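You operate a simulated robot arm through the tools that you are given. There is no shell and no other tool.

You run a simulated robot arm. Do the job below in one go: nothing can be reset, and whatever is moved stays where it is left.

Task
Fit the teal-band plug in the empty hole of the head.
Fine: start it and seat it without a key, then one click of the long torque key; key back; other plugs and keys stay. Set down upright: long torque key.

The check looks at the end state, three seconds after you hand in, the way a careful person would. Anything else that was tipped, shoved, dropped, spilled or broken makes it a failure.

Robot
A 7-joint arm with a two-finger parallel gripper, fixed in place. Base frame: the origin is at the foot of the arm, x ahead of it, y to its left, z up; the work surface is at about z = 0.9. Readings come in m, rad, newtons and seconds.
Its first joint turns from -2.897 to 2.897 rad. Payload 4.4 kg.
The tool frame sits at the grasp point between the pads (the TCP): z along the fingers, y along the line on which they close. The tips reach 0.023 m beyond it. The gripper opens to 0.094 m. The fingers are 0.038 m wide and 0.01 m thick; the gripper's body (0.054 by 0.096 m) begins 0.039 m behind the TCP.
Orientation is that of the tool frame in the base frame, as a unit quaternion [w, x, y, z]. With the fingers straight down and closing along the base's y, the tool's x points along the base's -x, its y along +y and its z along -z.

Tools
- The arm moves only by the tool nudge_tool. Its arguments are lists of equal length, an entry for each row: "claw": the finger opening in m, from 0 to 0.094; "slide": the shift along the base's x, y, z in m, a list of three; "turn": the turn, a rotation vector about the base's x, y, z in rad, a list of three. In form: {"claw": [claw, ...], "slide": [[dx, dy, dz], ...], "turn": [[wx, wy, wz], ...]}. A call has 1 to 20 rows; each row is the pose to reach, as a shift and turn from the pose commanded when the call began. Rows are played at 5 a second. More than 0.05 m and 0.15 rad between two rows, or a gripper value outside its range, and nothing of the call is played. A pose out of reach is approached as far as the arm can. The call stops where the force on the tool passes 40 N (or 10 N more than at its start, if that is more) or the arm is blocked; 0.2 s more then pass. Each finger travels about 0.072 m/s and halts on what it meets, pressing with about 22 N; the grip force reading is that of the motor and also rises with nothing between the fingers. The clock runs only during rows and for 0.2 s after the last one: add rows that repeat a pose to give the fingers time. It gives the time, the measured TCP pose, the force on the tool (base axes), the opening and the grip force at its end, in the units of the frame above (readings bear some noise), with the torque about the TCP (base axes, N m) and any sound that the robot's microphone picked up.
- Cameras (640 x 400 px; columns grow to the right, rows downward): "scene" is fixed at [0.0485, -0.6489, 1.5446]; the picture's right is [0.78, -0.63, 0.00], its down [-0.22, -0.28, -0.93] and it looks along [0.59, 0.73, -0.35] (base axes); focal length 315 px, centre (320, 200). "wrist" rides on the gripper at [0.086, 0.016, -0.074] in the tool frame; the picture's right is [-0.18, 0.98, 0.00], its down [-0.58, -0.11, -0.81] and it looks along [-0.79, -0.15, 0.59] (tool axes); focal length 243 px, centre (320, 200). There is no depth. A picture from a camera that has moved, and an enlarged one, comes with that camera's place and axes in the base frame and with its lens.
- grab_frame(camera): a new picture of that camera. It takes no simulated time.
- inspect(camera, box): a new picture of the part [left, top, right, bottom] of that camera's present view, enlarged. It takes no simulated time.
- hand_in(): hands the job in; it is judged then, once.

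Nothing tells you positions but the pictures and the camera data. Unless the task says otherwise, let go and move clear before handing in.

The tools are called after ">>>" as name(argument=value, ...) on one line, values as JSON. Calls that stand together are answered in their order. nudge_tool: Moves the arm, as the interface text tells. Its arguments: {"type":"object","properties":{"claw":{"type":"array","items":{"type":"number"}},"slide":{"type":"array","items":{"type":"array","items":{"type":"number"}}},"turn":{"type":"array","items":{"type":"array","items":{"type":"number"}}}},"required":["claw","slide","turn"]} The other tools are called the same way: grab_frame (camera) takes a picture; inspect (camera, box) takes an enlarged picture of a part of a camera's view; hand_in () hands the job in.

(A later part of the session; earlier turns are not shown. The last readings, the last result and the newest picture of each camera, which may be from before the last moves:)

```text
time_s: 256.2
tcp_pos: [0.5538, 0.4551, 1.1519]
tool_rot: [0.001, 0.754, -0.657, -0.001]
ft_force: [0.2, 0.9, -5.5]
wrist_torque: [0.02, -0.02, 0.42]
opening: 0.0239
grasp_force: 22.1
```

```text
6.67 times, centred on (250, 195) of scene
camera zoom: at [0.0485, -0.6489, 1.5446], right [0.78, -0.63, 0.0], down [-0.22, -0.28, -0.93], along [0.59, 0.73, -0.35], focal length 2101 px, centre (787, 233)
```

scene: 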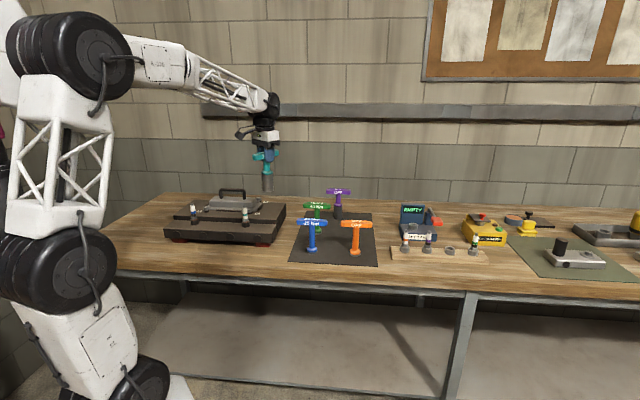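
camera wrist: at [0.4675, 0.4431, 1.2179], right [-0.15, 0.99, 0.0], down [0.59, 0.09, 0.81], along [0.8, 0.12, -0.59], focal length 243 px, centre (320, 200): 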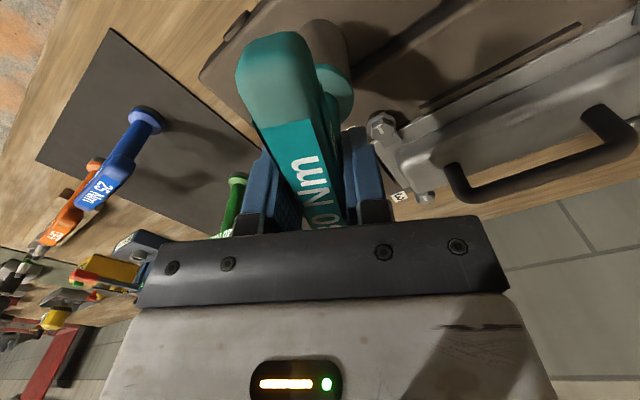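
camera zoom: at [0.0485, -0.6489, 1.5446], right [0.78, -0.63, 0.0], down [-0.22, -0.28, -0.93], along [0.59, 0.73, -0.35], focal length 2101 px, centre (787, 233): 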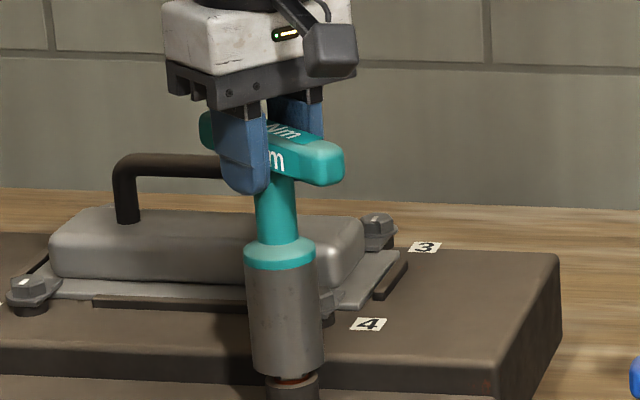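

The plug stays put through the plateau too, and the key mechanism is clearly what gives at 0.375 Nm. One thing I haven't tried is letting the hex "hunt". Counter-clockwise is torque-free, so I'll press lightly while turning counter-clockwise through more than 60° to see if the socket drops further onto the hex.

>>> nudge_tool(claw=[0, 0, 0, 0, 0, 0, 0, 0, 0, 0, 0], slide=[[0, 0, 0], [0, 0, 0], [0, 0, 0], [0, 0, 0], [0, 0, 0], [0, 0, -0.004], [0, 0, -0.008], [0, 0, -0.0105], [0, 0, -0.0112], [0, 0, -0.0118], [0, 0, -0.0118]], turn=[[0, 0, 0.13], [0, 0, 0.26], [0, 0, 0.39], [0, 0, 0.52], [0, 0, 0.64], [0, 0, 0.64], [0, 0, 0.64], [0, 0, 0.64], [0, 0, 0.64], [0, 0, 0.64], [0, 0, 0.64]])

>>> nudge_tool(claw=[0, 0, 0, 0, 0, 0], slide=[[0, 0, 0], [0, 0, 0], [0, 0, 0], [0, 0, 0], [0, 0, 0], [0, 0, 0]], turn=[[0, 0, 0.08], [0, 0, 0.16], [0, 0, 0.24], [0, 0, 0.32], [0, 0, 0.4], [0, 0, 0.4]])

>>> nudge_tool(claw=[0, 0, 0, 0, 0, 0], slide=[[0, 0, 0], [0, 0, 0], [0, 0, 0], [0, 0, 0], [0, 0, 0], [0, 0, 0]], turn=[[0, 0, 0.08], [0, 0, 0.16], [0, 0, 0.24], [0, 0, 0.32], [0, 0, 0.4], [0, 0, 0.4]])

>>> inspect(camera="scene", box=[238, 203, 256, 223])

```text
time_s: 258.6
tcp_pos: [0.5543, 0.4562, 1.14]
tool_rot: [0.002, 0.922, -0.386, -0.001]
ft_force: [0.8, -3.0, 5.7]
wrist_torque: [-0.15, -0.11, 0.01]
opening: 0.024
grasp_force: 21.7
```

```text
time_s: 260.0
tcp_pos: [0.5539, 0.4574, 1.1406]
tool_rot: [0.001, 0.981, -0.195, -0.001]
ft_force: [1.0, -0.8, 7.0]
wrist_torque: [-0.01, -0.09, -0.02]
opening: 0.0235
grasp_force: 21.9
```

```text
time_s: 261.4
tcp_pos: [0.5551, 0.4561, 1.1395]
tool_rot: [0.002, 1.0, 0.004, 0.0]
ft_force: [-0.2, 1.8, 11.8]
wrist_torque: [0.12, 0.01, 0.02]
opening: 0.0235
grasp_force: 21.9
```

```text
16.00 times, centred on (247, 213) of scene
camera zoom: at [0.0485, -0.6489, 1.5446], right [0.78, -0.63, 0.0], down [-0.22, -0.28, -0.93], along [0.59, 0.73, -0.35], focal length 5041 px, centre (1488, -8)
```

zoom: 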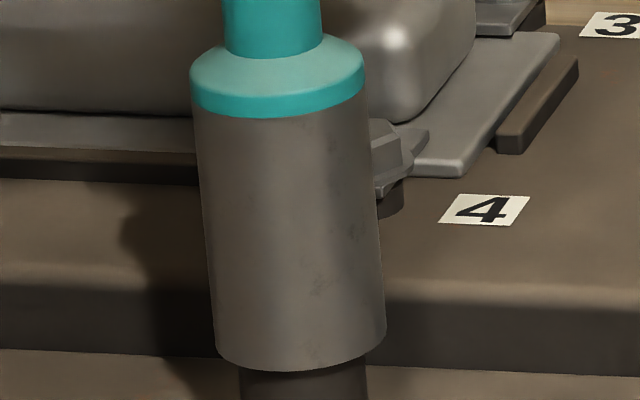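

There's no further drop, so the socket is at full depth. I'll try one more pass through the yield point, extremely slowly this time.

>>> nudge_tool(claw=[0, 0, 0, 0, 0, 0, 0, 0], slide=[[0, 0, 0.0002], [0, 0, 0.0003], [0, 0, 0.0003], [0, 0, 0.0003], [0, 0, 0.0003], [0, 0, 0.0003], [0, 0, 0.0003], [0, 0, 0.0003]], turn=[[0, 0, -0.03], [0, 0, -0.06], [0, 0, -0.09], [0, 0, -0.12], [0, 0, -0.15], [0, 0, -0.18], [0, 0, -0.2], [0, 0, -0.2]])

>>> nudge_tool(claw=[0, 0, 0, 0, 0, 0, 0, 0, 0, 0, 0, 0, 0, 0, 0, 0, 0, 0, 0, 0], slide=[[0, 0, 0], [0, 0, 0], [0, 0, 0], [0, 0, 0], [0, 0, 0], [0, 0, 0], [0, 0, 0], [0, 0, 0], [0, 0, 0], [0, 0, 0], [0, 0, 0], [0, 0, 0], [0, 0, 0], [0, 0, 0], [0, 0, 0], [0, 0, 0], [0, 0, 0], [0, 0, 0], [0, 0, 0], [0, 0, 0]], turn=[[0, 0, -0.005], [0, 0, -0.01], [0, 0, -0.015], [0, 0, -0.02], [0, 0, -0.025], [0, 0, -0.03], [0, 0, -0.035], [0, 0, -0.04], [0, 0, -0.045], [0, 0, -0.05], [0, 0, -0.055], [0, 0, -0.06], [0, 0, -0.065], [0, 0, -0.07], [0, 0, -0.075], [0, 0, -0.08], [0, 0, -0.085], [0, 0, -0.09], [0, 0, -0.095], [0, 0, -0.1]])

```text
time_s: 263.2
tcp_pos: [0.5547, 0.4562, 1.1385]
tool_rot: [0.002, 0.995, -0.095, 0.001]
ft_force: [0.3, -0.3, 0.7]
wrist_torque: [0.04, 0.07, 0.29]
opening: 0.0238
grasp_force: 22.1
```

```text
time_s: 267.4
tcp_pos: [0.5552, 0.4566, 1.1395]
tool_rot: [0.002, 0.989, -0.145, -0.001]
ft_force: [2.0, -0.1, -0.3]
wrist_torque: [0.03, -0.15, 0.38]
opening: 0.0238
grasp_force: 22.0
```

Still no click, at any speed or pressure. My working conclusion is that the first strokes may already have loaded the plug past its setting, so its state needs a clean reset. I'd loosen it, re-seat it by hand, then give exactly one gentle pull. I'll unwind and put this key back first.

>>> nudge_tool(claw=[0, 0, 0, 0, 0, 0, 0, 0, 0, 0, 0, 0], slide=[[0, 0, 0], [0, 0, 0], [0, 0, 0], [0, 0, 0], [0, 0, 0.005], [0, 0, 0.02], [0, 0, 0.045], [0, 0, 0.07], [0, 0, 0.095], [0, 0, 0.12], [0, 0, 0.14], [0, 0, 0.14]], turn=[[0, 0, 0.12], [0, 0, 0.24], [0, 0, 0.33], [0, 0, 0.33], [0, 0, 0.33], [0, 0, 0.33], [0, 0, 0.33], [0, 0, 0.33], [0, 0, 0.33], [0, 0, 0.33], [0, 0, 0.33], [0, 0, 0.33]])

>>> nudge_tool(claw=[0, 0, 0, 0, 0, 0, 0, 0, 0, 0, 0, 0, 0, 0], slide=[[0.034, -0.019, 0], [0.068, -0.038, 0], [0.102, -0.057, 0], [0.136, -0.076, 0], [0.17, -0.095, 0], [0.204, -0.114, 0], [0.238, -0.133, 0], [0.272, -0.152, 0], [0.306, -0.171, 0], [0.34, -0.19, 0], [0.372, -0.208, 0], [0.395, -0.22, 0], [0.4069, -0.2268, 0], [0.4069, -0.2268, 0]], turn=[[0, 0, -0.068], [0, 0, -0.136], [0, 0, -0.204], [0, 0, -0.272], [0, 0, -0.34], [0, 0, -0.408], [0, 0, -0.476], [0, 0, -0.544], [0, 0, -0.612], [0, 0, -0.68], [0, 0, -0.748], [0, 0, -0.816], [0, 0, -0.85], [0, 0, -0.85]])

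>>> inspect(camera="scene", box=[300, 130, 400, 260])

```text
time_s: 270.0
tcp_pos: [0.5569, 0.4553, 1.2788]
tool_rot: [0.001, 1.0, 0.019, 0.0]
ft_force: [0.5, -0.5, -6.4]
wrist_torque: [-0.04, 0.0, 0.02]
opening: 0.0238
grasp_force: 21.8
```

```text
time_s: 273.0
tcp_pos: [0.963, 0.2298, 1.2787]
tool_rot: [0.002, 0.918, -0.396, -0.001]
ft_force: [-0.1, 0.9, -6.8]
wrist_torque: [-0.01, 0.01, 0.01]
opening: 0.0239
grasp_force: 21.6
```

```text
3.08 times, centred on (350, 195) of scene
camera zoom: at [0.0485, -0.6489, 1.5446], right [0.78, -0.63, 0.0], down [-0.22, -0.28, -0.93], along [0.59, 0.73, -0.35], focal length 970 px, centre (228, 215)
```

zoom: 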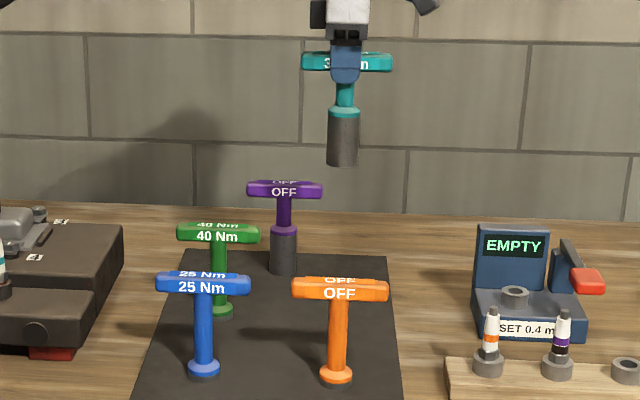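

>>> nudge_tool(claw=[0, 0, 0, 0, 0, 0, 0, 0, 0, 0], slide=[[0, 0, -0.04], [0, 0, -0.08], [0, 0, -0.12], [0, 0, -0.16], [0, 0, -0.195], [0, 0, -0.22], [0, 0, -0.232], [0, 0, -0.236], [0, 0, -0.238], [0, 0, -0.238]], turn=[[0, 0, 0], [0, 0, 0], [0, 0, 0], [0, 0, 0], [0, 0, 0], [0, 0, 0], [0, 0, 0], [0, 0, 0], [0, 0, 0], [0, 0, 0]])

>>> nudge_tool(claw=[0, 0, 0, 0], slide=[[0, 0, -0.0008], [0, 0, -0.0016], [0, 0, -0.0022], [0, 0, -0.0022]], turn=[[0, 0, 0], [0, 0, 0], [0, 0, 0], [0, 0, 0]])

```text
time_s: 275.2
tcp_pos: [0.9612, 0.2297, 1.0419]
tool_rot: [0.002, 0.918, -0.396, -0.001]
ft_force: [-0.1, -0.4, -6.9]
wrist_torque: [0.0, 0.0, 0.02]
opening: 0.0237
grasp_force: 21.8
```

```text
time_s: 276.2
tcp_pos: [0.962, 0.2294, 1.041]
tool_rot: [0.001, 0.919, -0.395, 0.0]
ft_force: [-2.8, -1.7, 12.7]
wrist_torque: [0.1, 0.04, 0.02]
opening: 0.0236
grasp_force: 21.7
```

>>> nudge_tool(claw=[0, 0, 0.03, 0.045, 0.06, 0.06, 0.06], slide=[[0, 0, 0.0005], [0, 0, 0.0008], [0, 0, 0.0008], [0, 0, 0.0008], [0, 0, 0.0008], [0, 0, 0.0008], [0, 0, 0.0008]], turn=[[0, 0, 0], [0, 0, 0], [0, 0, 0], [0, 0, 0], [0, 0, 0], [0, 0, 0], [0, 0, 0]])

>>> nudge_tool(claw=[0.06, 0.06, 0.06, 0.06, 0.06, 0.06], slide=[[0, 0, 0.02], [0, 0, 0.05], [0, 0, 0.09], [0, 0, 0.13], [0, 0, 0.17], [0, 0, 0.2]], turn=[[0, 0, 0], [0, 0, 0], [0, 0, 0], [0, 0, 0], [0, 0, 0], [0, 0, 0]])

>>> inspect(camera="scene", box=[290, 180, 385, 260])

>>> grab_frame(camera="wrist")

```text
time_s: 277.8
tcp_pos: [0.9627, 0.2292, 1.04]
tool_rot: [0.001, 0.918, -0.396, 0.0]
ft_force: [0.3, 0.3, 0.0]
wrist_torque: [0.02, 0.03, 0.0]
opening: 0.0601
grasp_force: 0.1
```

```text
time_s: 279.2
tcp_pos: [0.962, 0.2299, 1.2399]
tool_rot: [0.002, 0.918, -0.396, 0.0]
ft_force: [0.6, 0.1, -0.8]
wrist_torque: [0.03, -0.01, 0.02]
opening: 0.06
grasp_force: 0.0
```

```text
5.00 times, centred on (338, 220) of scene
camera zoom: at [0.0485, -0.6489, 1.5446], right [0.78, -0.63, 0.0], down [-0.22, -0.28, -0.93], along [0.59, 0.73, -0.35], focal length 1575 px, centre (232, 100)
```

zoom: 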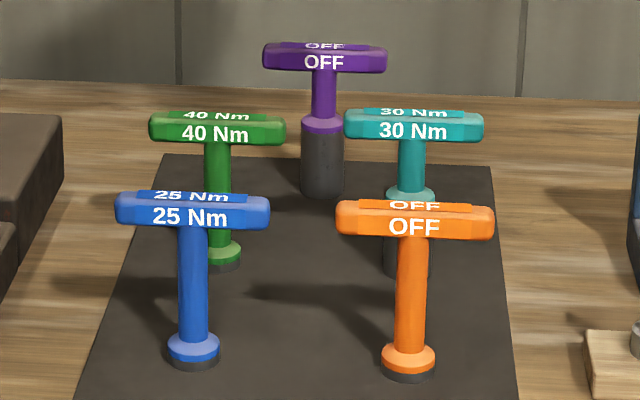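

```text
taken
camera wrist: at [1.0092, 0.1565, 1.3146], right [-0.84, -0.54, 0.0], down [-0.32, 0.5, 0.81], along [-0.44, 0.68, -0.59], focal length 243 px, centre (320, 200)
```

wrist: 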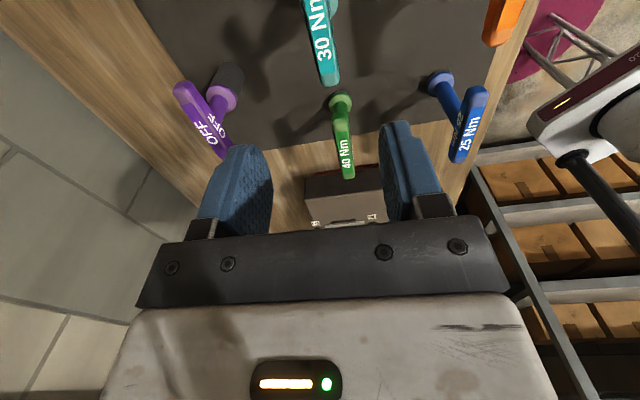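

The teal key is back in place. The instructions say the other keys stay, so I won't touch the removal key. My last hex grip read 24.4 mm at first and 21.1 mm at the end, which are the corners and the flats, so the flats align near the final angle. I'll regrip squarely on the flats, where I can apply real torque, and test properly by hand.

>>> nudge_tool(claw=[0.04, 0.04, 0.04, 0.04, 0.04, 0.04, 0.04, 0.04, 0.04, 0.04, 0.04, 0.04, 0.04, 0.04, 0.04, 0.04], slide=[[-0.034, 0.019, 0], [-0.068, 0.038, 0], [-0.102, 0.057, 0], [-0.136, 0.076, 0], [-0.17, 0.095, 0], [-0.204, 0.114, 0], [-0.238, 0.133, 0], [-0.272, 0.152, 0], [-0.306, 0.171, 0], [-0.34, 0.19, 0], [-0.372, 0.208, 0], [-0.395, 0.22, 0], [-0.4066, 0.2267, 0], [-0.4066, 0.2267, -0.04], [-0.4066, 0.2267, -0.08], [-0.4066, 0.2267, -0.08]], turn=[[0, 0, 0], [0, 0, 0], [0, 0, 0], [0, 0, 0], [0, 0, 0], [0, 0, 0], [0, 0, 0], [0, 0, 0], [0, 0, 0], [0, 0, 0], [0, 0, 0], [0, 0, -0.05], [0, 0, -0.1], [0, 0, -0.13], [0, 0, -0.13], [0, 0, -0.13]])

>>> inspect(camera="wrist", box=[260, 0, 380, 160])

>>> inspect(camera="scene", box=[230, 185, 270, 225])

```text
time_s: 282.6
tcp_pos: [0.5541, 0.4561, 1.1593]
tool_rot: [0.001, 0.891, -0.454, -0.001]
ft_force: [0.4, 0.0, 1.1]
wrist_torque: [-0.05, -0.01, -0.01]
opening: 0.04
grasp_force: 0.1
```

```text
2.50 times, centred on (320, 80) of wrist
camera zoom: at [0.5919, 0.3769, 1.235], right [-0.9, -0.43, 0.0], down [-0.25, 0.54, 0.81], along [-0.35, 0.73, -0.59], focal length 606 px, centre (320, 500)
```

zoom: 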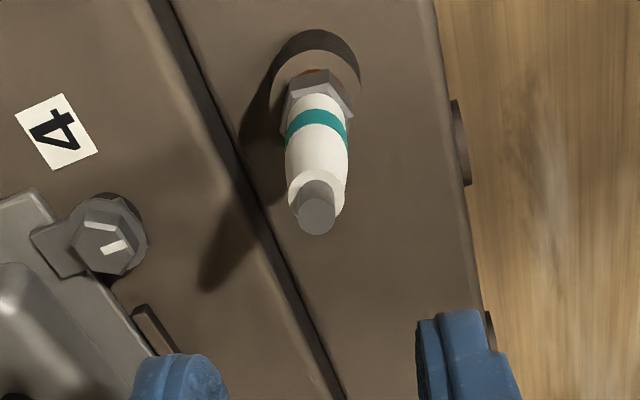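

```text
10.00 times, centred on (250, 205) of scene
camera zoom: at [0.0485, -0.6489, 1.5446], right [0.78, -0.63, 0.0], down [-0.22, -0.28, -0.93], along [0.59, 0.73, -0.35], focal length 3151 px, centre (1020, 150)
```

zoom: 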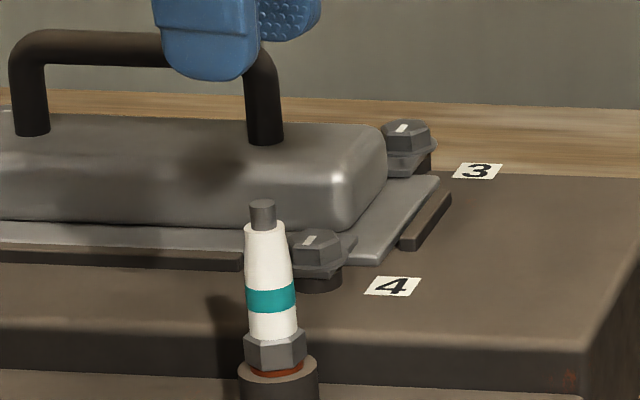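

>>> nudge_tool(claw=[0.04, 0.04, 0.04, 0.04, 0.04, 0.04, 0.04, 0.04], slide=[[0.0007, 0.0, -0.03], [0.0007, 0.0, -0.06], [0.0007, 0.0, -0.09], [0.0007, 0.0, -0.105], [0.0007, 0.0, -0.115], [0.0007, 0.0, -0.12], [0.0007, 0.0, -0.1215], [0.0007, 0.0, -0.1215]], turn=[[0, 0, 0], [0, 0, 0], [0, 0, 0], [0, 0, 0], [0, 0, 0], [0, 0, 0], [0, 0, 0], [0, 0, 0]])

>>> inspect(camera="wrist", box=[260, 80, 380, 240])

>>> nudge_tool(claw=[0.02, 0, 0, 0], slide=[[0, 0, 0], [0, 0, 0], [0, 0, 0], [0, 0, 0]], turn=[[0, 0, 0], [0, 0, 0], [0, 0, 0], [0, 0, 0]])

>>> inspect(camera="wrist", box=[260, 80, 380, 240])

```text
time_s: 284.4
tcp_pos: [0.5556, 0.4545, 1.0388]
tool_rot: [0.002, 0.891, -0.454, -0.001]
ft_force: [0.0, 0.0, -0.2]
wrist_torque: [0.01, 0.01, 0.02]
opening: 0.04
grasp_force: 0.1
```

```text
2.50 times, centred on (320, 160) of wrist
camera zoom: at [0.5939, 0.3768, 1.1145], right [-0.9, -0.43, 0.0], down [-0.25, 0.54, 0.81], along [-0.35, 0.73, -0.59], focal length 606 px, centre (320, 300)
```

zoom: 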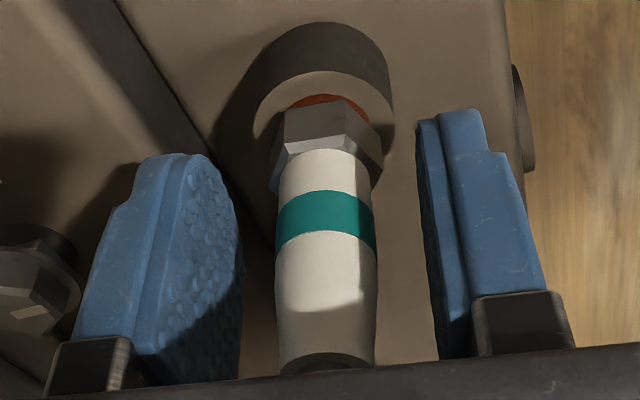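

```text
time_s: 285.4
tcp_pos: [0.5554, 0.4568, 1.0387]
tool_rot: [0.002, 0.891, -0.453, -0.001]
ft_force: [-25.5, -17.9, 4.4]
wrist_torque: [-0.38, 0.56, 0.12]
opening: 0.0211
grasp_force: 21.7
```

```text
2.50 times, centred on (320, 160) of wrist
camera zoom: at [0.5934, 0.3764, 1.1143], right [-0.9, -0.43, 0.0], down [-0.25, 0.54, 0.81], along [-0.35, 0.73, -0.59], focal length 606 px, centre (320, 300)
```

zoom: 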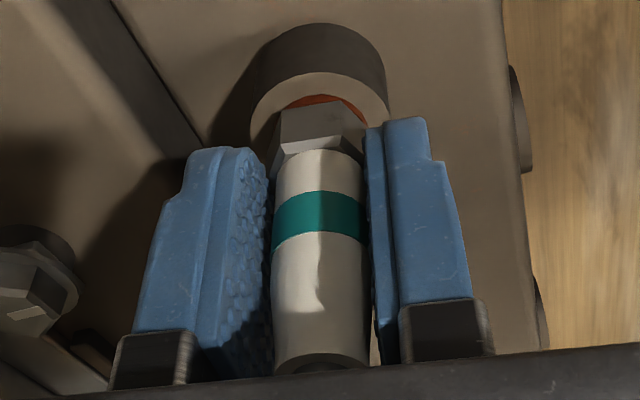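

The pads reach only the ceramic base at this height because the terminal is already near the palm, so friction is all I have by hand. With a side preload I can get roughly double that, so I'll try one firmer counter-clockwise twist to see if the plug can be freed for a clean redo.

>>> nudge_tool(claw=[0, 0, 0, 0], slide=[[0, 0, 0], [0, 0, 0], [0, 0, 0], [0, 0, 0]], turn=[[0, 0, 0.08], [0, 0, 0.16], [0, 0, 0.24], [0, 0, 0.32]])

>>> inspect(camera="scene", box=[241, 210, 253, 221])

>>> inspect(camera="wrist", box=[260, 80, 380, 240])

```text
time_s: 286.4
tcp_pos: [0.5559, 0.4568, 1.0394]
tool_rot: [0.003, 0.952, -0.306, -0.001]
ft_force: [-24.5, -19.5, 0.4]
wrist_torque: [-0.43, 0.5, -0.2]
opening: 0.0229
grasp_force: 22.3
```

```text
16.00 times, centred on (247, 216) of scene
camera zoom: at [0.0485, -0.6489, 1.5446], right [0.78, -0.63, 0.0], down [-0.22, -0.28, -0.93], along [0.59, 0.73, -0.35], focal length 5041 px, centre (1488, -48)
```

zoom: 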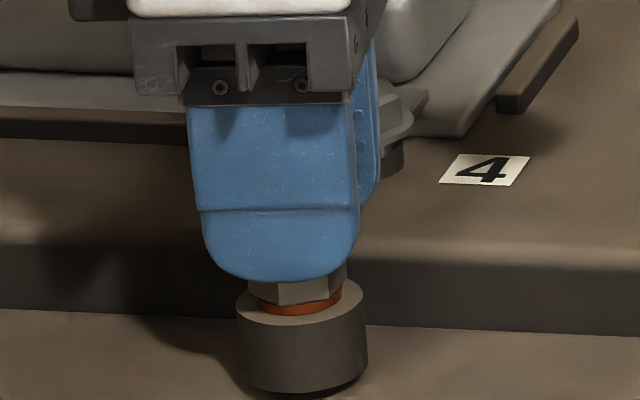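

```text
2.50 times, centred on (320, 160) of wrist
camera zoom: at [0.6166, 0.3925, 1.1145], right [-0.72, -0.69, 0.0], down [-0.41, 0.43, 0.81], along [-0.56, 0.58, -0.59], focal length 606 px, centre (320, 300)
```

zoom: 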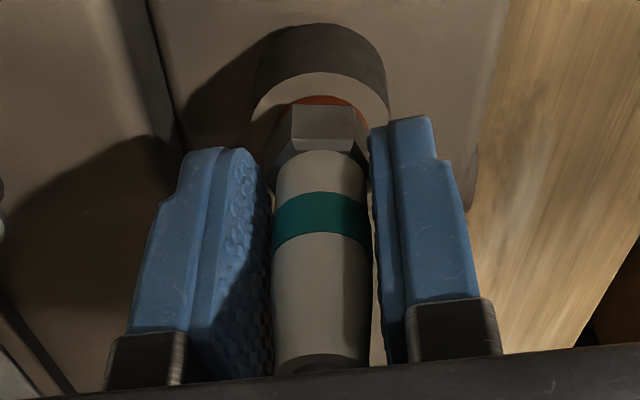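

The plug holds firm by hand in both directions. One case I haven't covered is a truly slow first crossing on a fresh engagement, since every first crossing so far was at 0.1 rad/s or faster. I'll fetch the torque key once more for that single careful pull.

>>> nudge_tool(claw=[0.04, 0.04, 0.04, 0.04, 0.04, 0.04, 0.05, 0.06, 0.06, 0.06, 0.06, 0.06, 0.06, 0.06, 0.06, 0.06, 0.06, 0.06, 0.06, 0.06], slide=[[0, 0, 0], [0, 0, 0], [0, 0, 0.03], [0, 0, 0.07], [0, 0, 0.115], [0, 0, 0.16], [0, 0, 0.2015], [0.034, -0.019, 0.2015], [0.068, -0.038, 0.2015], [0.102, -0.057, 0.2015], [0.136, -0.076, 0.2015], [0.17, -0.095, 0.2015], [0.204, -0.114, 0.2015], [0.238, -0.133, 0.2015], [0.272, -0.152, 0.2015], [0.306, -0.171, 0.2015], [0.34, -0.19, 0.2015], [0.372, -0.208, 0.2015], [0.4059, -0.2267, 0.2015], [0.4059, -0.2267, 0.2015]], turn=[[0, 0, 0], [0, 0, 0], [0, 0, 0], [0, 0, 0], [0, 0, 0], [0, 0, 0], [0, 0, 0], [0, 0, -0.05], [0, 0, -0.1], [0, 0, -0.15], [0, 0, -0.19], [0, 0, -0.19], [0, 0, -0.19], [0, 0, -0.19], [0, 0, -0.19], [0, 0, -0.19], [0, 0, -0.19], [0, 0, -0.19], [0, 0, -0.19], [0, 0, -0.19]])

>>> inspect(camera="scene", box=[230, 185, 270, 225])

>>> inspect(camera="wrist", box=[220, 0, 420, 180])

```text
time_s: 290.6
tcp_pos: [0.962, 0.2294, 1.2417]
tool_rot: [0.001, 0.918, -0.396, 0.0]
ft_force: [0.5, 0.2, -0.1]
wrist_torque: [0.01, 0.0, 0.03]
opening: 0.06
grasp_force: 0.1
```

```text
10.00 times, centred on (250, 205) of scene
camera zoom: at [0.0485, -0.6489, 1.5446], right [0.78, -0.63, 0.0], down [-0.22, -0.28, -0.93], along [0.59, 0.73, -0.35], focal length 3151 px, centre (1020, 150)
```

zoom: 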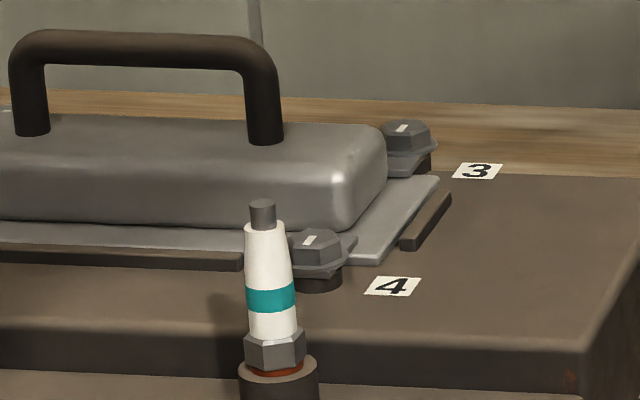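

```text
2.22 times, centred on (320, 90) of wrist
camera zoom: at [1.0096, 0.1559, 1.317], right [-0.84, -0.54, 0.0], down [-0.32, 0.5, 0.81], along [-0.44, 0.68, -0.59], focal length 539 px, centre (320, 444)
```

zoom: 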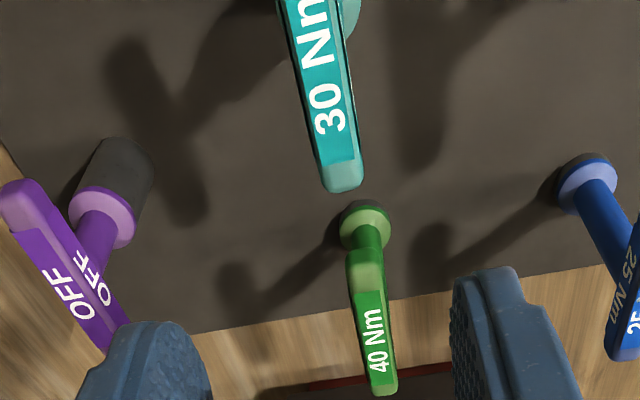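

>>> nudge_tool(claw=[0.06, 0.06, 0.06, 0.06, 0.06, 0.06, 0.06, 0.03, 0.0, 0.0, 0.0, 0.0], slide=[[0, 0, -0.04], [0, 0, -0.08], [0, 0, -0.12], [0, 0, -0.15], [0, 0, -0.175], [0, 0, -0.19], [0, 0, -0.2], [0, 0, -0.2], [0, 0, -0.2], [0, 0, -0.2], [0, 0, -0.2], [0, 0, -0.2]], turn=[[0, 0, 0], [0, 0, 0], [0, 0, 0], [0, 0, 0], [0, 0, 0], [0, 0, 0], [0, 0, 0], [0, 0, 0], [0, 0, 0], [0, 0, 0], [0, 0, 0], [0, 0, 0]])

>>> nudge_tool(claw=[0, 0, 0, 0, 0, 0, 0, 0], slide=[[0, 0, 0.008], [0, 0, 0.025], [0, 0, 0.06], [0, 0, 0.1], [0, 0, 0.14], [0, 0, 0.18], [0, 0, 0.22], [0, 0, 0.24]], turn=[[0, 0, 0], [0, 0, 0], [0, 0, 0], [0, 0, 0], [0, 0, 0], [0, 0, 0], [0, 0, 0], [0, 0, 0]])

>>> inspect(camera="scene", box=[300, 130, 400, 260])

```text
time_s: 293.2
tcp_pos: [0.9619, 0.2287, 1.0406]
tool_rot: [0.002, 0.918, -0.396, 0.0]
ft_force: [0.9, 1.2, -0.6]
wrist_torque: [0.18, -0.15, 0.04]
opening: 0.0236
grasp_force: 22.3
```

```text
time_s: 295.0
tcp_pos: [0.9608, 0.2286, 1.2793]
tool_rot: [0.002, 0.919, -0.395, -0.001]
ft_force: [-0.4, 0.7, -6.1]
wrist_torque: [0.0, 0.01, 0.03]
opening: 0.0239
grasp_force: 21.2
```

```text
3.08 times, centred on (350, 195) of scene
camera zoom: at [0.0485, -0.6489, 1.5446], right [0.78, -0.63, 0.0], down [-0.22, -0.28, -0.93], along [0.59, 0.73, -0.35], focal length 970 px, centre (228, 215)
```

zoom: 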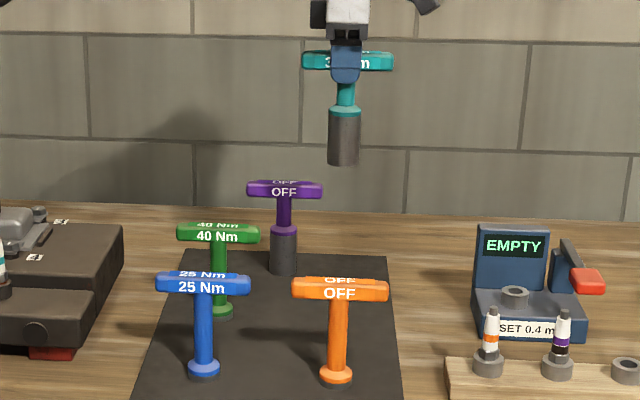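

>>> nudge_tool(claw=[0, 0, 0, 0, 0, 0, 0, 0, 0, 0, 0, 0, 0, 0], slide=[[-0.0339, 0.0189, 0], [-0.0679, 0.0378, 0], [-0.1018, 0.0567, 0], [-0.1358, 0.0756, 0], [-0.1697, 0.0945, 0], [-0.2037, 0.1135, 0], [-0.2376, 0.1324, 0], [-0.2715, 0.1513, 0], [-0.3055, 0.1702, 0], [-0.3394, 0.1891, 0], [-0.3734, 0.208, 0], [-0.395, 0.22, 0], [-0.4069, 0.2268, 0], [-0.4069, 0.2268, 0]], turn=[[0, 0, 0], [0, 0, 0], [0, 0, 0], [0, 0, 0], [0, 0, 0], [0, 0, 0], [0, 0, 0], [0, 0, 0], [0, 0, 0], [0, 0, 0], [0, 0, 0], [0, 0, 0], [0, 0, 0], [0, 0, 0]])

>>> inspect(camera="scene", box=[234, 180, 266, 222])

>>> inspect(camera="wrist", box=[270, 0, 370, 60])

```text
time_s: 298.0
tcp_pos: [0.5544, 0.4562, 1.2817]
tool_rot: [0.002, 0.918, -0.396, -0.001]
ft_force: [-0.7, 0.1, -6.2]
wrist_torque: [0.01, -0.02, -0.02]
opening: 0.0235
grasp_force: 21.7
```

```text
9.52 times, centred on (250, 201) of scene
camera zoom: at [0.0485, -0.6489, 1.5446], right [0.78, -0.63, 0.0], down [-0.22, -0.28, -0.93], along [0.59, 0.73, -0.35], focal length 3001 px, centre (987, 190)
```

zoom: 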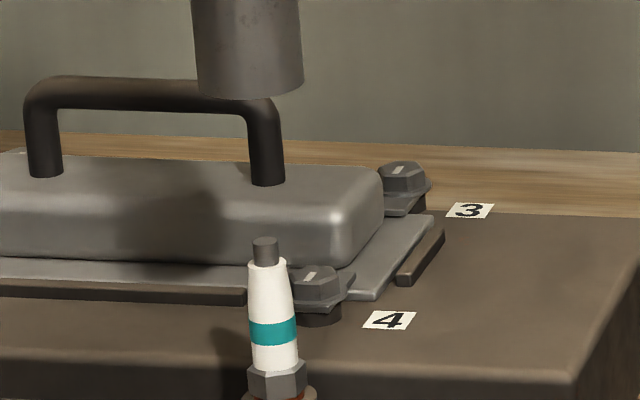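

```text
6.40 times, centred on (320, 30) of wrist
camera zoom: at [0.6024, 0.3831, 1.3567], right [-0.84, -0.54, 0.0], down [-0.32, 0.5, 0.81], along [-0.44, 0.68, -0.59], focal length 1553 px, centre (320, 1288)
```

zoom: 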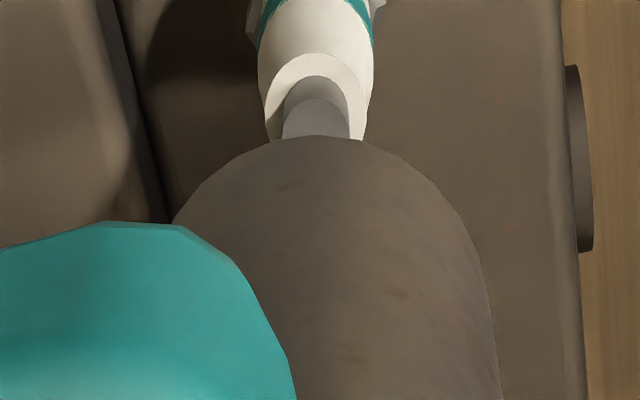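

Well centred. I'll lower onto the hex.

>>> nudge_tool(claw=[0, 0, 0, 0, 0, 0, 0, 0, 0, 0, 0], slide=[[0, 0, -0.03], [0, 0, -0.06], [0, 0, -0.085], [0, 0, -0.105], [0, 0, -0.12], [0, 0, -0.129], [0, 0, -0.134], [0, 0, -0.137], [0, 0, -0.1395], [0, 0, -0.1405], [0, 0, -0.1405]], turn=[[0, 0, 0], [0, 0, 0], [0, 0, 0], [0, 0, 0], [0, 0, 0], [0, 0, 0], [0, 0, 0], [0, 0, 0], [0, 0, 0], [0, 0, 0], [0, 0, 0]])

>>> inspect(camera="scene", box=[238, 203, 256, 223])

```text
time_s: 300.4
tcp_pos: [0.5558, 0.4553, 1.1377]
tool_rot: [0.002, 0.918, -0.396, -0.001]
ft_force: [-0.2, -0.5, -6.0]
wrist_torque: [-0.02, 0.02, 0.01]
opening: 0.0236
grasp_force: 21.9
```

```text
16.00 times, centred on (247, 213) of scene
camera zoom: at [0.0485, -0.6489, 1.5446], right [0.78, -0.63, 0.0], down [-0.22, -0.28, -0.93], along [0.59, 0.73, -0.35], focal length 5041 px, centre (1488, -8)
```

zoom: 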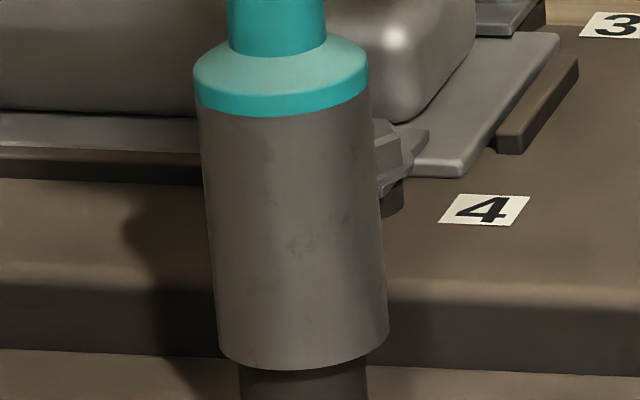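

At depth. I'll make a small centring trim with light contact, then the slow pull of 0.005 rad per step.

>>> nudge_tool(claw=[0, 0, 0], slide=[[-0.0003, 0.0002, -0.0003], [-0.0005, 0.0004, -0.0007], [-0.0005, 0.0004, -0.0007]], turn=[[0, 0, 0], [0, 0, 0], [0, 0, 0]])

>>> nudge_tool(claw=[0, 0, 0, 0, 0, 0, 0, 0, 0, 0, 0, 0, 0, 0, 0, 0, 0, 0, 0, 0], slide=[[0, 0, 0], [0, 0, 0], [0, 0, 0], [0, 0, 0], [0, 0, 0], [0, 0, 0], [0, 0, 0], [0, 0, 0], [0, 0, 0], [0, 0, 0], [0, 0, 0], [0, 0, 0], [0, 0, 0], [0, 0, 0], [0, 0, 0], [0, 0, 0], [0, 0, 0], [0, 0, 0], [0, 0, 0], [0, 0, 0]], turn=[[0, 0, -0.006], [0, 0, -0.012], [0, 0, -0.018], [0, 0, -0.024], [0, 0, -0.03], [0, 0, -0.036], [0, 0, -0.042], [0, 0, -0.048], [0, 0, -0.054], [0, 0, -0.06], [0, 0, -0.066], [0, 0, -0.072], [0, 0, -0.078], [0, 0, -0.084], [0, 0, -0.09], [0, 0, -0.096], [0, 0, -0.102], [0, 0, -0.108], [0, 0, -0.114], [0, 0, -0.12]])

>>> nudge_tool(claw=[0, 0, 0, 0, 0, 0, 0, 0, 0, 0, 0, 0, 0, 0, 0, 0, 0, 0, 0, 0], slide=[[0, 0, 0], [0, 0, 0], [0, 0, 0], [0, 0, 0], [0, 0, 0], [0, 0, 0], [0, 0, 0], [0, 0, 0], [0, 0, 0], [0, 0, 0], [0, 0, 0], [0, 0, 0], [0, 0, 0], [0, 0, 0], [0, 0, 0], [0, 0, 0], [0, 0, 0], [0, 0, 0], [0, 0, 0], [0, 0, 0]], turn=[[0, 0, -0.005], [0, 0, -0.01], [0, 0, -0.015], [0, 0, -0.02], [0, 0, -0.025], [0, 0, -0.03], [0, 0, -0.035], [0, 0, -0.04], [0, 0, -0.045], [0, 0, -0.05], [0, 0, -0.055], [0, 0, -0.06], [0, 0, -0.065], [0, 0, -0.07], [0, 0, -0.075], [0, 0, -0.08], [0, 0, -0.085], [0, 0, -0.09], [0, 0, -0.095], [0, 0, -0.1]])

>>> nudge_tool(claw=[0, 0, 0, 0, 0, 0, 0, 0, 0, 0, 0, 0, 0, 0, 0, 0, 0, 0, 0, 0], slide=[[0, 0, 0], [0, 0, 0], [0, 0, 0], [0, 0, 0], [0, 0, 0], [0, 0, 0], [0, 0, 0], [0, 0, 0], [0, 0, 0], [0, 0, 0], [0, 0, 0], [0, 0, 0], [0, 0, 0], [0, 0, 0], [0, 0, 0], [0, 0, 0], [0, 0, 0], [0, 0, 0], [0, 0, 0], [0, 0, 0]], turn=[[0, 0, -0.005], [0, 0, -0.01], [0, 0, -0.015], [0, 0, -0.02], [0, 0, -0.025], [0, 0, -0.03], [0, 0, -0.035], [0, 0, -0.04], [0, 0, -0.045], [0, 0, -0.05], [0, 0, -0.055], [0, 0, -0.06], [0, 0, -0.065], [0, 0, -0.07], [0, 0, -0.075], [0, 0, -0.08], [0, 0, -0.085], [0, 0, -0.09], [0, 0, -0.095], [0, 0, -0.1]])

```text
time_s: 301.2
tcp_pos: [0.5546, 0.4568, 1.1391]
tool_rot: [0.001, 0.919, -0.395, 0.0]
ft_force: [1.4, -1.6, 0.1]
wrist_torque: [-0.11, -0.1, -0.03]
opening: 0.0237
grasp_force: 21.8
```

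```text
time_s: 305.4
tcp_pos: [0.5532, 0.4566, 1.1387]
tool_rot: [0.001, 0.893, -0.451, -0.001]
ft_force: [-2.6, 0.8, 5.4]
wrist_torque: [0.1, 0.05, 0.02]
opening: 0.0234
grasp_force: 22.2
```

```text
time_s: 309.6
tcp_pos: [0.555, 0.4568, 1.1394]
tool_rot: [0.002, 0.87, -0.494, -0.001]
ft_force: [0.3, -1.4, -2.1]
wrist_torque: [-0.06, 0.03, 0.22]
opening: 0.0235
grasp_force: 22.1
```

```text
time_s: 313.8
tcp_pos: [0.554, 0.4566, 1.1391]
tool_rot: [0.001, 0.844, -0.537, -0.001]
ft_force: [-0.4, 0.9, -3.2]
wrist_torque: [0.04, 0.05, 0.31]
opening: 0.0235
grasp_force: 22.0
```

The torque is building slowly again, now 0.31 Nm. I'll continue at the same creep through the yield point.

>>> nudge_tool(claw=[0, 0, 0, 0, 0, 0, 0, 0, 0, 0, 0, 0, 0, 0, 0, 0, 0, 0, 0, 0], slide=[[0, 0, 0], [0, 0, 0], [0, 0, 0], [0, 0, 0], [0, 0, 0], [0, 0, 0], [0, 0, 0], [0, 0, 0], [0, 0, 0], [0, 0, 0], [0, 0, 0], [0, 0, 0], [0, 0, 0], [0, 0, 0], [0, 0, 0], [0, 0, 0], [0, 0, 0], [0, 0, 0], [0, 0, 0], [0, 0, 0]], turn=[[0, 0, -0.004], [0, 0, -0.008], [0, 0, -0.012], [0, 0, -0.016], [0, 0, -0.02], [0, 0, -0.024], [0, 0, -0.028], [0, 0, -0.032], [0, 0, -0.036], [0, 0, -0.04], [0, 0, -0.044], [0, 0, -0.048], [0, 0, -0.052], [0, 0, -0.056], [0, 0, -0.06], [0, 0, -0.064], [0, 0, -0.068], [0, 0, -0.072], [0, 0, -0.076], [0, 0, -0.08]])

>>> inspect(camera="scene", box=[238, 203, 256, 223])

```text
time_s: 318.0
tcp_pos: [0.5537, 0.4567, 1.138]
tool_rot: [0.001, 0.822, -0.57, -0.002]
ft_force: [-2.0, 5.0, 7.0]
wrist_torque: [0.29, 0.13, 0.39]
opening: 0.0238
grasp_force: 22.0
```

```text
16.00 times, centred on (247, 213) of scene
camera zoom: at [0.0485, -0.6489, 1.5446], right [0.78, -0.63, 0.0], down [-0.22, -0.28, -0.93], along [0.59, 0.73, -0.35], focal length 5041 px, centre (1488, -8)
```

zoom: 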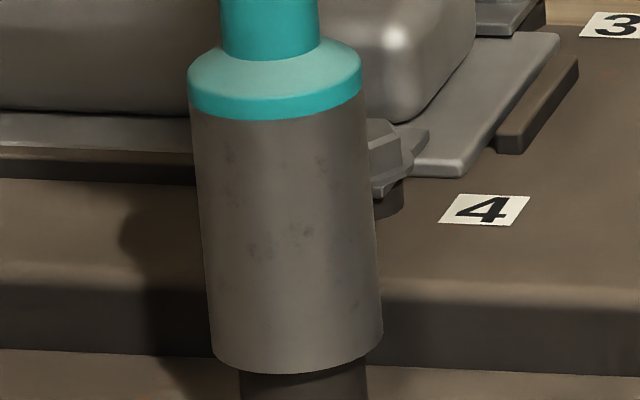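

No sound at creep speed either. One remaining combination is a fresh engagement with a firm downward press and a slow pull together. I'll unwind, lift clear of the hex, and re-seat with about 20 N of press.

>>> nudge_tool(claw=[0, 0, 0, 0, 0, 0, 0, 0, 0, 0, 0, 0, 0, 0, 0, 0], slide=[[0, 0, 0], [0, 0, 0], [0, 0, 0], [0, 0, 0.004], [0, 0, 0.01], [0, 0, 0.016], [0, 0, 0.022], [0.0003, -0.0002, 0.022], [0.0003, -0.0002, 0.016], [0.0003, -0.0002, 0.01], [0.0003, -0.0002, 0.004], [0.0003, -0.0002, 0.001], [0.0003, -0.0002, -0.0003], [0.0003, -0.0002, -0.001], [0.0003, -0.0002, -0.0016], [0.0003, -0.0002, -0.0016]], turn=[[0, 0, 0.13], [0, 0, 0.26], [0, 0, 0.39], [0, 0, 0.42], [0, 0, 0.42], [0, 0, 0.42], [0, 0, 0.42], [0, 0, 0.42], [0, 0, 0.42], [0, 0, 0.42], [0, 0, 0.42], [0, 0, 0.42], [0, 0, 0.42], [0, 0, 0.42], [0, 0, 0.42], [0, 0, 0.42]])

>>> nudge_tool(claw=[0, 0, 0, 0, 0, 0, 0, 0, 0, 0, 0, 0, 0, 0, 0, 0, 0, 0, 0, 0], slide=[[0, 0, 0], [0, 0, 0], [0, 0, 0], [0, 0, 0], [0, 0, 0], [0, 0, 0], [0, 0, 0], [0, 0, 0], [0, 0, 0], [0, 0, 0], [0, 0, 0], [0, 0, 0], [0, 0, 0], [0, 0, 0], [0, 0, 0], [0, 0, 0], [0, 0, 0], [0, 0, 0], [0, 0, 0], [0, 0, 0]], turn=[[0, 0, -0.009], [0, 0, -0.018], [0, 0, -0.027], [0, 0, -0.036], [0, 0, -0.045], [0, 0, -0.054], [0, 0, -0.063], [0, 0, -0.072], [0, 0, -0.081], [0, 0, -0.09], [0, 0, -0.099], [0, 0, -0.108], [0, 0, -0.117], [0, 0, -0.126], [0, 0, -0.135], [0, 0, -0.144], [0, 0, -0.153], [0, 0, -0.162], [0, 0, -0.171], [0, 0, -0.18]])

>>> nudge_tool(claw=[0, 0, 0, 0, 0, 0, 0, 0, 0, 0, 0, 0, 0, 0, 0, 0, 0, 0, 0, 0], slide=[[0, 0, 0], [0, 0, 0], [0, 0, 0], [0, 0, 0], [0, 0, 0], [0, 0, 0], [0, 0, 0], [0, 0, 0], [0, 0, 0], [0, 0, 0], [0, 0, 0], [0, 0, 0], [0, 0, 0], [0, 0, 0], [0, 0, 0], [0, 0, 0], [0, 0, 0], [0, 0, 0], [0, 0, 0], [0, 0, 0]], turn=[[0, 0, -0.008], [0, 0, -0.016], [0, 0, -0.024], [0, 0, -0.032], [0, 0, -0.04], [0, 0, -0.048], [0, 0, -0.056], [0, 0, -0.064], [0, 0, -0.072], [0, 0, -0.08], [0, 0, -0.088], [0, 0, -0.096], [0, 0, -0.104], [0, 0, -0.112], [0, 0, -0.12], [0, 0, -0.128], [0, 0, -0.136], [0, 0, -0.144], [0, 0, -0.152], [0, 0, -0.16]])

```text
time_s: 321.4
tcp_pos: [0.5548, 0.4572, 1.1386]
tool_rot: [0.001, 0.922, -0.386, -0.001]
ft_force: [-0.2, -4.0, 18.3]
wrist_torque: [-0.32, -0.07, -0.03]
opening: 0.0236
grasp_force: 21.6
```

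```text
time_s: 325.6
tcp_pos: [0.5555, 0.4565, 1.1375]
tool_rot: [0.002, 0.884, -0.467, -0.001]
ft_force: [-3.2, 3.2, 7.9]
wrist_torque: [0.2, 0.22, 0.29]
opening: 0.0239
grasp_force: 21.6
```

```text
time_s: 329.8
tcp_pos: [0.5543, 0.4579, 1.1355]
tool_rot: [0.0, 0.844, -0.537, -0.001]
ft_force: [2.6, 2.9, 13.4]
wrist_torque: [0.2, -0.18, 0.4]
opening: 0.0238
grasp_force: 21.9
```

Still silent at 0.40 Nm. While I'm engaged, I'll creep slowly through the rest of the give region up to where it goes solid again, in case the click comes at that end.

>>> nudge_tool(claw=[0, 0, 0, 0, 0, 0, 0, 0, 0, 0, 0, 0, 0, 0, 0, 0, 0, 0, 0, 0], slide=[[0, 0, 0], [0, 0, 0], [0, 0, 0], [0, 0, 0], [0, 0, 0], [0, 0, 0], [0, 0, 0], [0, 0, 0], [0, 0, 0], [0, 0, 0], [0, 0, 0], [0, 0, 0], [0, 0, 0], [0, 0, 0], [0, 0, 0], [0, 0, 0], [0, 0, 0], [0, 0, 0], [0, 0, 0], [0, 0, 0]], turn=[[0, 0, -0.01], [0, 0, -0.02], [0, 0, -0.03], [0, 0, -0.04], [0, 0, -0.05], [0, 0, -0.06], [0, 0, -0.07], [0, 0, -0.08], [0, 0, -0.09], [0, 0, -0.1], [0, 0, -0.11], [0, 0, -0.12], [0, 0, -0.13], [0, 0, -0.14], [0, 0, -0.15], [0, 0, -0.16], [0, 0, -0.17], [0, 0, -0.18], [0, 0, -0.19], [0, 0, -0.2]])

>>> nudge_tool(claw=[0, 0, 0, 0, 0, 0, 0, 0, 0, 0, 0, 0, 0, 0, 0, 0, 0, 0, 0, 0], slide=[[0, 0, 0], [0, 0, 0], [0, 0, 0], [0, 0, 0], [0, 0, 0], [0, 0, 0], [0, 0, 0], [0, 0, 0], [0, 0, 0], [0, 0, 0], [0, 0, 0], [0, 0, 0], [0, 0, 0], [0, 0, 0], [0, 0, 0], [0, 0, 0], [0, 0, 0], [0, 0, 0], [0, 0, 0], [0, 0, 0]], turn=[[0, 0, -0.01], [0, 0, -0.02], [0, 0, -0.03], [0, 0, -0.04], [0, 0, -0.05], [0, 0, -0.06], [0, 0, -0.07], [0, 0, -0.08], [0, 0, -0.09], [0, 0, -0.1], [0, 0, -0.11], [0, 0, -0.12], [0, 0, -0.13], [0, 0, -0.14], [0, 0, -0.15], [0, 0, -0.16], [0, 0, -0.17], [0, 0, -0.18], [0, 0, -0.19], [0, 0, -0.2]])

```text
time_s: 334.0
tcp_pos: [0.5559, 0.456, 1.1374]
tool_rot: [0.002, 0.786, -0.619, -0.001]
ft_force: [0.4, -0.6, -5.7]
wrist_torque: [0.0, 0.01, 0.34]
opening: 0.024
grasp_force: 21.8
```

```text
time_s: 338.2
tcp_pos: [0.555, 0.4568, 1.1376]
tool_rot: [0.002, 0.72, -0.694, -0.001]
ft_force: [0.2, 0.5, -6.7]
wrist_torque: [0.03, -0.03, 0.41]
opening: 0.0239
grasp_force: 21.7
```

The contact load vanished within this stretch, so something moved down. I'll check carefully.

>>> inspect(camera="scene", box=[238, 203, 256, 223])

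>>> nudge_tool(claw=[0, 0, 0], slide=[[0, 0, -0.0005], [0, 0, -0.001], [0, 0, -0.001]], turn=[[0, 0, 0], [0, 0, 0], [0, 0, 0]])

>>> nudge_tool(claw=[0, 0, 0], slide=[[0, 0, -0.0005], [0, 0, -0.001], [0, 0, -0.001]], turn=[[0, 0, 0], [0, 0, 0], [0, 0, 0]])

>>> inspect(camera="scene", box=[238, 203, 256, 223])

```text
16.00 times, centred on (247, 213) of scene
camera zoom: at [0.0485, -0.6489, 1.5446], right [0.78, -0.63, 0.0], down [-0.22, -0.28, -0.93], along [0.59, 0.73, -0.35], focal length 5041 px, centre (1488, -8)
```

zoom: 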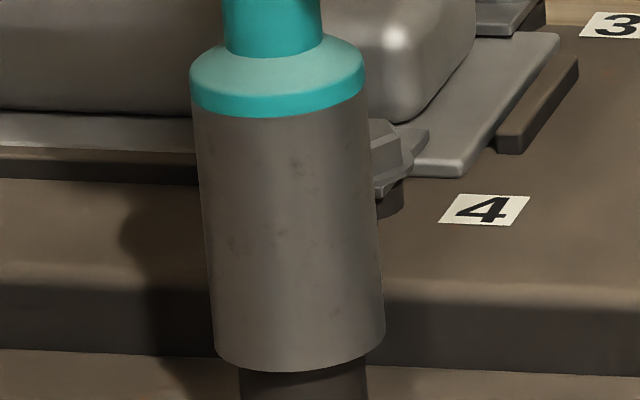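

```text
time_s: 339.0
tcp_pos: [0.5548, 0.4564, 1.1362]
tool_rot: [0.001, 0.721, -0.693, -0.001]
ft_force: [-0.1, 0.7, 1.3]
wrist_torque: [0.17, 0.01, 0.45]
opening: 0.0241
grasp_force: 22.1
```

```text
time_s: 339.8
tcp_pos: [0.555, 0.4566, 1.136]
tool_rot: [0.001, 0.721, -0.693, -0.002]
ft_force: [1.1, -2.6, 17.1]
wrist_torque: [-0.1, -0.08, 0.47]
opening: 0.0238
grasp_force: 22.3
```

```text
16.00 times, centred on (247, 213) of scene
camera zoom: at [0.0485, -0.6489, 1.5446], right [0.78, -0.63, 0.0], down [-0.22, -0.28, -0.93], along [0.59, 0.73, -0.35], focal length 5041 px, centre (1488, -8)
```

zoom: 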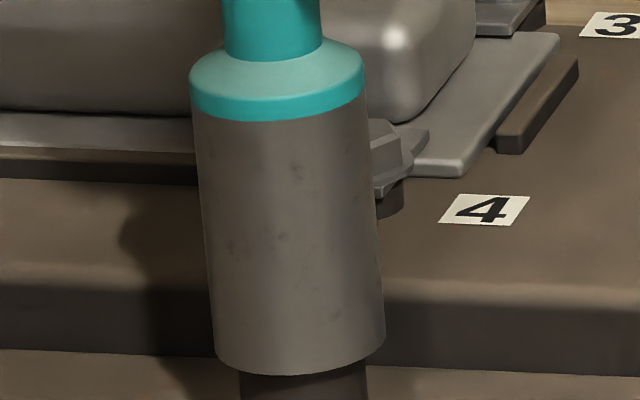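

This is telling. The resting height depends on yaw, since pressed down here the rim sits about 1.4 mm lower than before. The real drive hex may be deeper inside the socket and I've been riding on top of the plug's hex, never fully engaged. From the pad readings the hex should align near this yaw, so I'll search around it with light press.

>>> nudge_tool(claw=[0, 0, 0], slide=[[0, 0, 0], [0, 0, 0], [0, 0, 0]], turn=[[0, 0, 0.02], [0, 0, 0.04], [0, 0, 0.04]])

>>> nudge_tool(claw=[0, 0, 0], slide=[[0, 0, 0], [0, 0, 0], [0, 0, 0]], turn=[[0, 0, 0.02], [0, 0, 0.04], [0, 0, 0.04]])

>>> nudge_tool(claw=[0, 0, 0], slide=[[0, 0, 0], [0, 0, 0], [0, 0, 0]], turn=[[0, 0, 0.02], [0, 0, 0.04], [0, 0, 0.04]])

>>> nudge_tool(claw=[0, 0, 0], slide=[[0, 0, 0], [0, 0, 0], [0, 0, 0]], turn=[[0, 0, 0.02], [0, 0, 0.04], [0, 0, 0.04]])

>>> nudge_tool(claw=[0, 0, 0], slide=[[0, 0, 0], [0, 0, 0], [0, 0, 0]], turn=[[0, 0, 0.02], [0, 0, 0.04], [0, 0, 0.04]])

```text
time_s: 340.6
tcp_pos: [0.5557, 0.457, 1.1356]
tool_rot: [0.001, 0.735, -0.678, -0.001]
ft_force: [1.4, 0.2, 17.0]
wrist_torque: [0.08, -0.12, 0.42]
opening: 0.0237
grasp_force: 21.6
```

```text
time_s: 341.4
tcp_pos: [0.5545, 0.457, 1.1355]
tool_rot: [0.001, 0.748, -0.664, -0.002]
ft_force: [5.8, 2.7, 14.3]
wrist_torque: [0.26, -0.31, 0.37]
opening: 0.0237
grasp_force: 21.7
```

```text
time_s: 342.2
tcp_pos: [0.5551, 0.4564, 1.1348]
tool_rot: [0.002, 0.76, -0.65, -0.001]
ft_force: [-3.3, -5.0, 11.1]
wrist_torque: [-0.29, 0.17, 0.37]
opening: 0.0238
grasp_force: 22.0
```

```text
time_s: 343.0
tcp_pos: [0.5547, 0.4565, 1.137]
tool_rot: [0.001, 0.773, -0.634, -0.001]
ft_force: [-0.5, 1.8, 2.0]
wrist_torque: [0.18, -0.02, 0.37]
opening: 0.0241
grasp_force: 21.7
```

```text
time_s: 343.8
tcp_pos: [0.5545, 0.4568, 1.1364]
tool_rot: [0.003, 0.786, -0.618, -0.002]
ft_force: [-0.1, -2.5, -1.4]
wrist_torque: [-0.04, 0.01, 0.39]
opening: 0.0239
grasp_force: 21.7
```

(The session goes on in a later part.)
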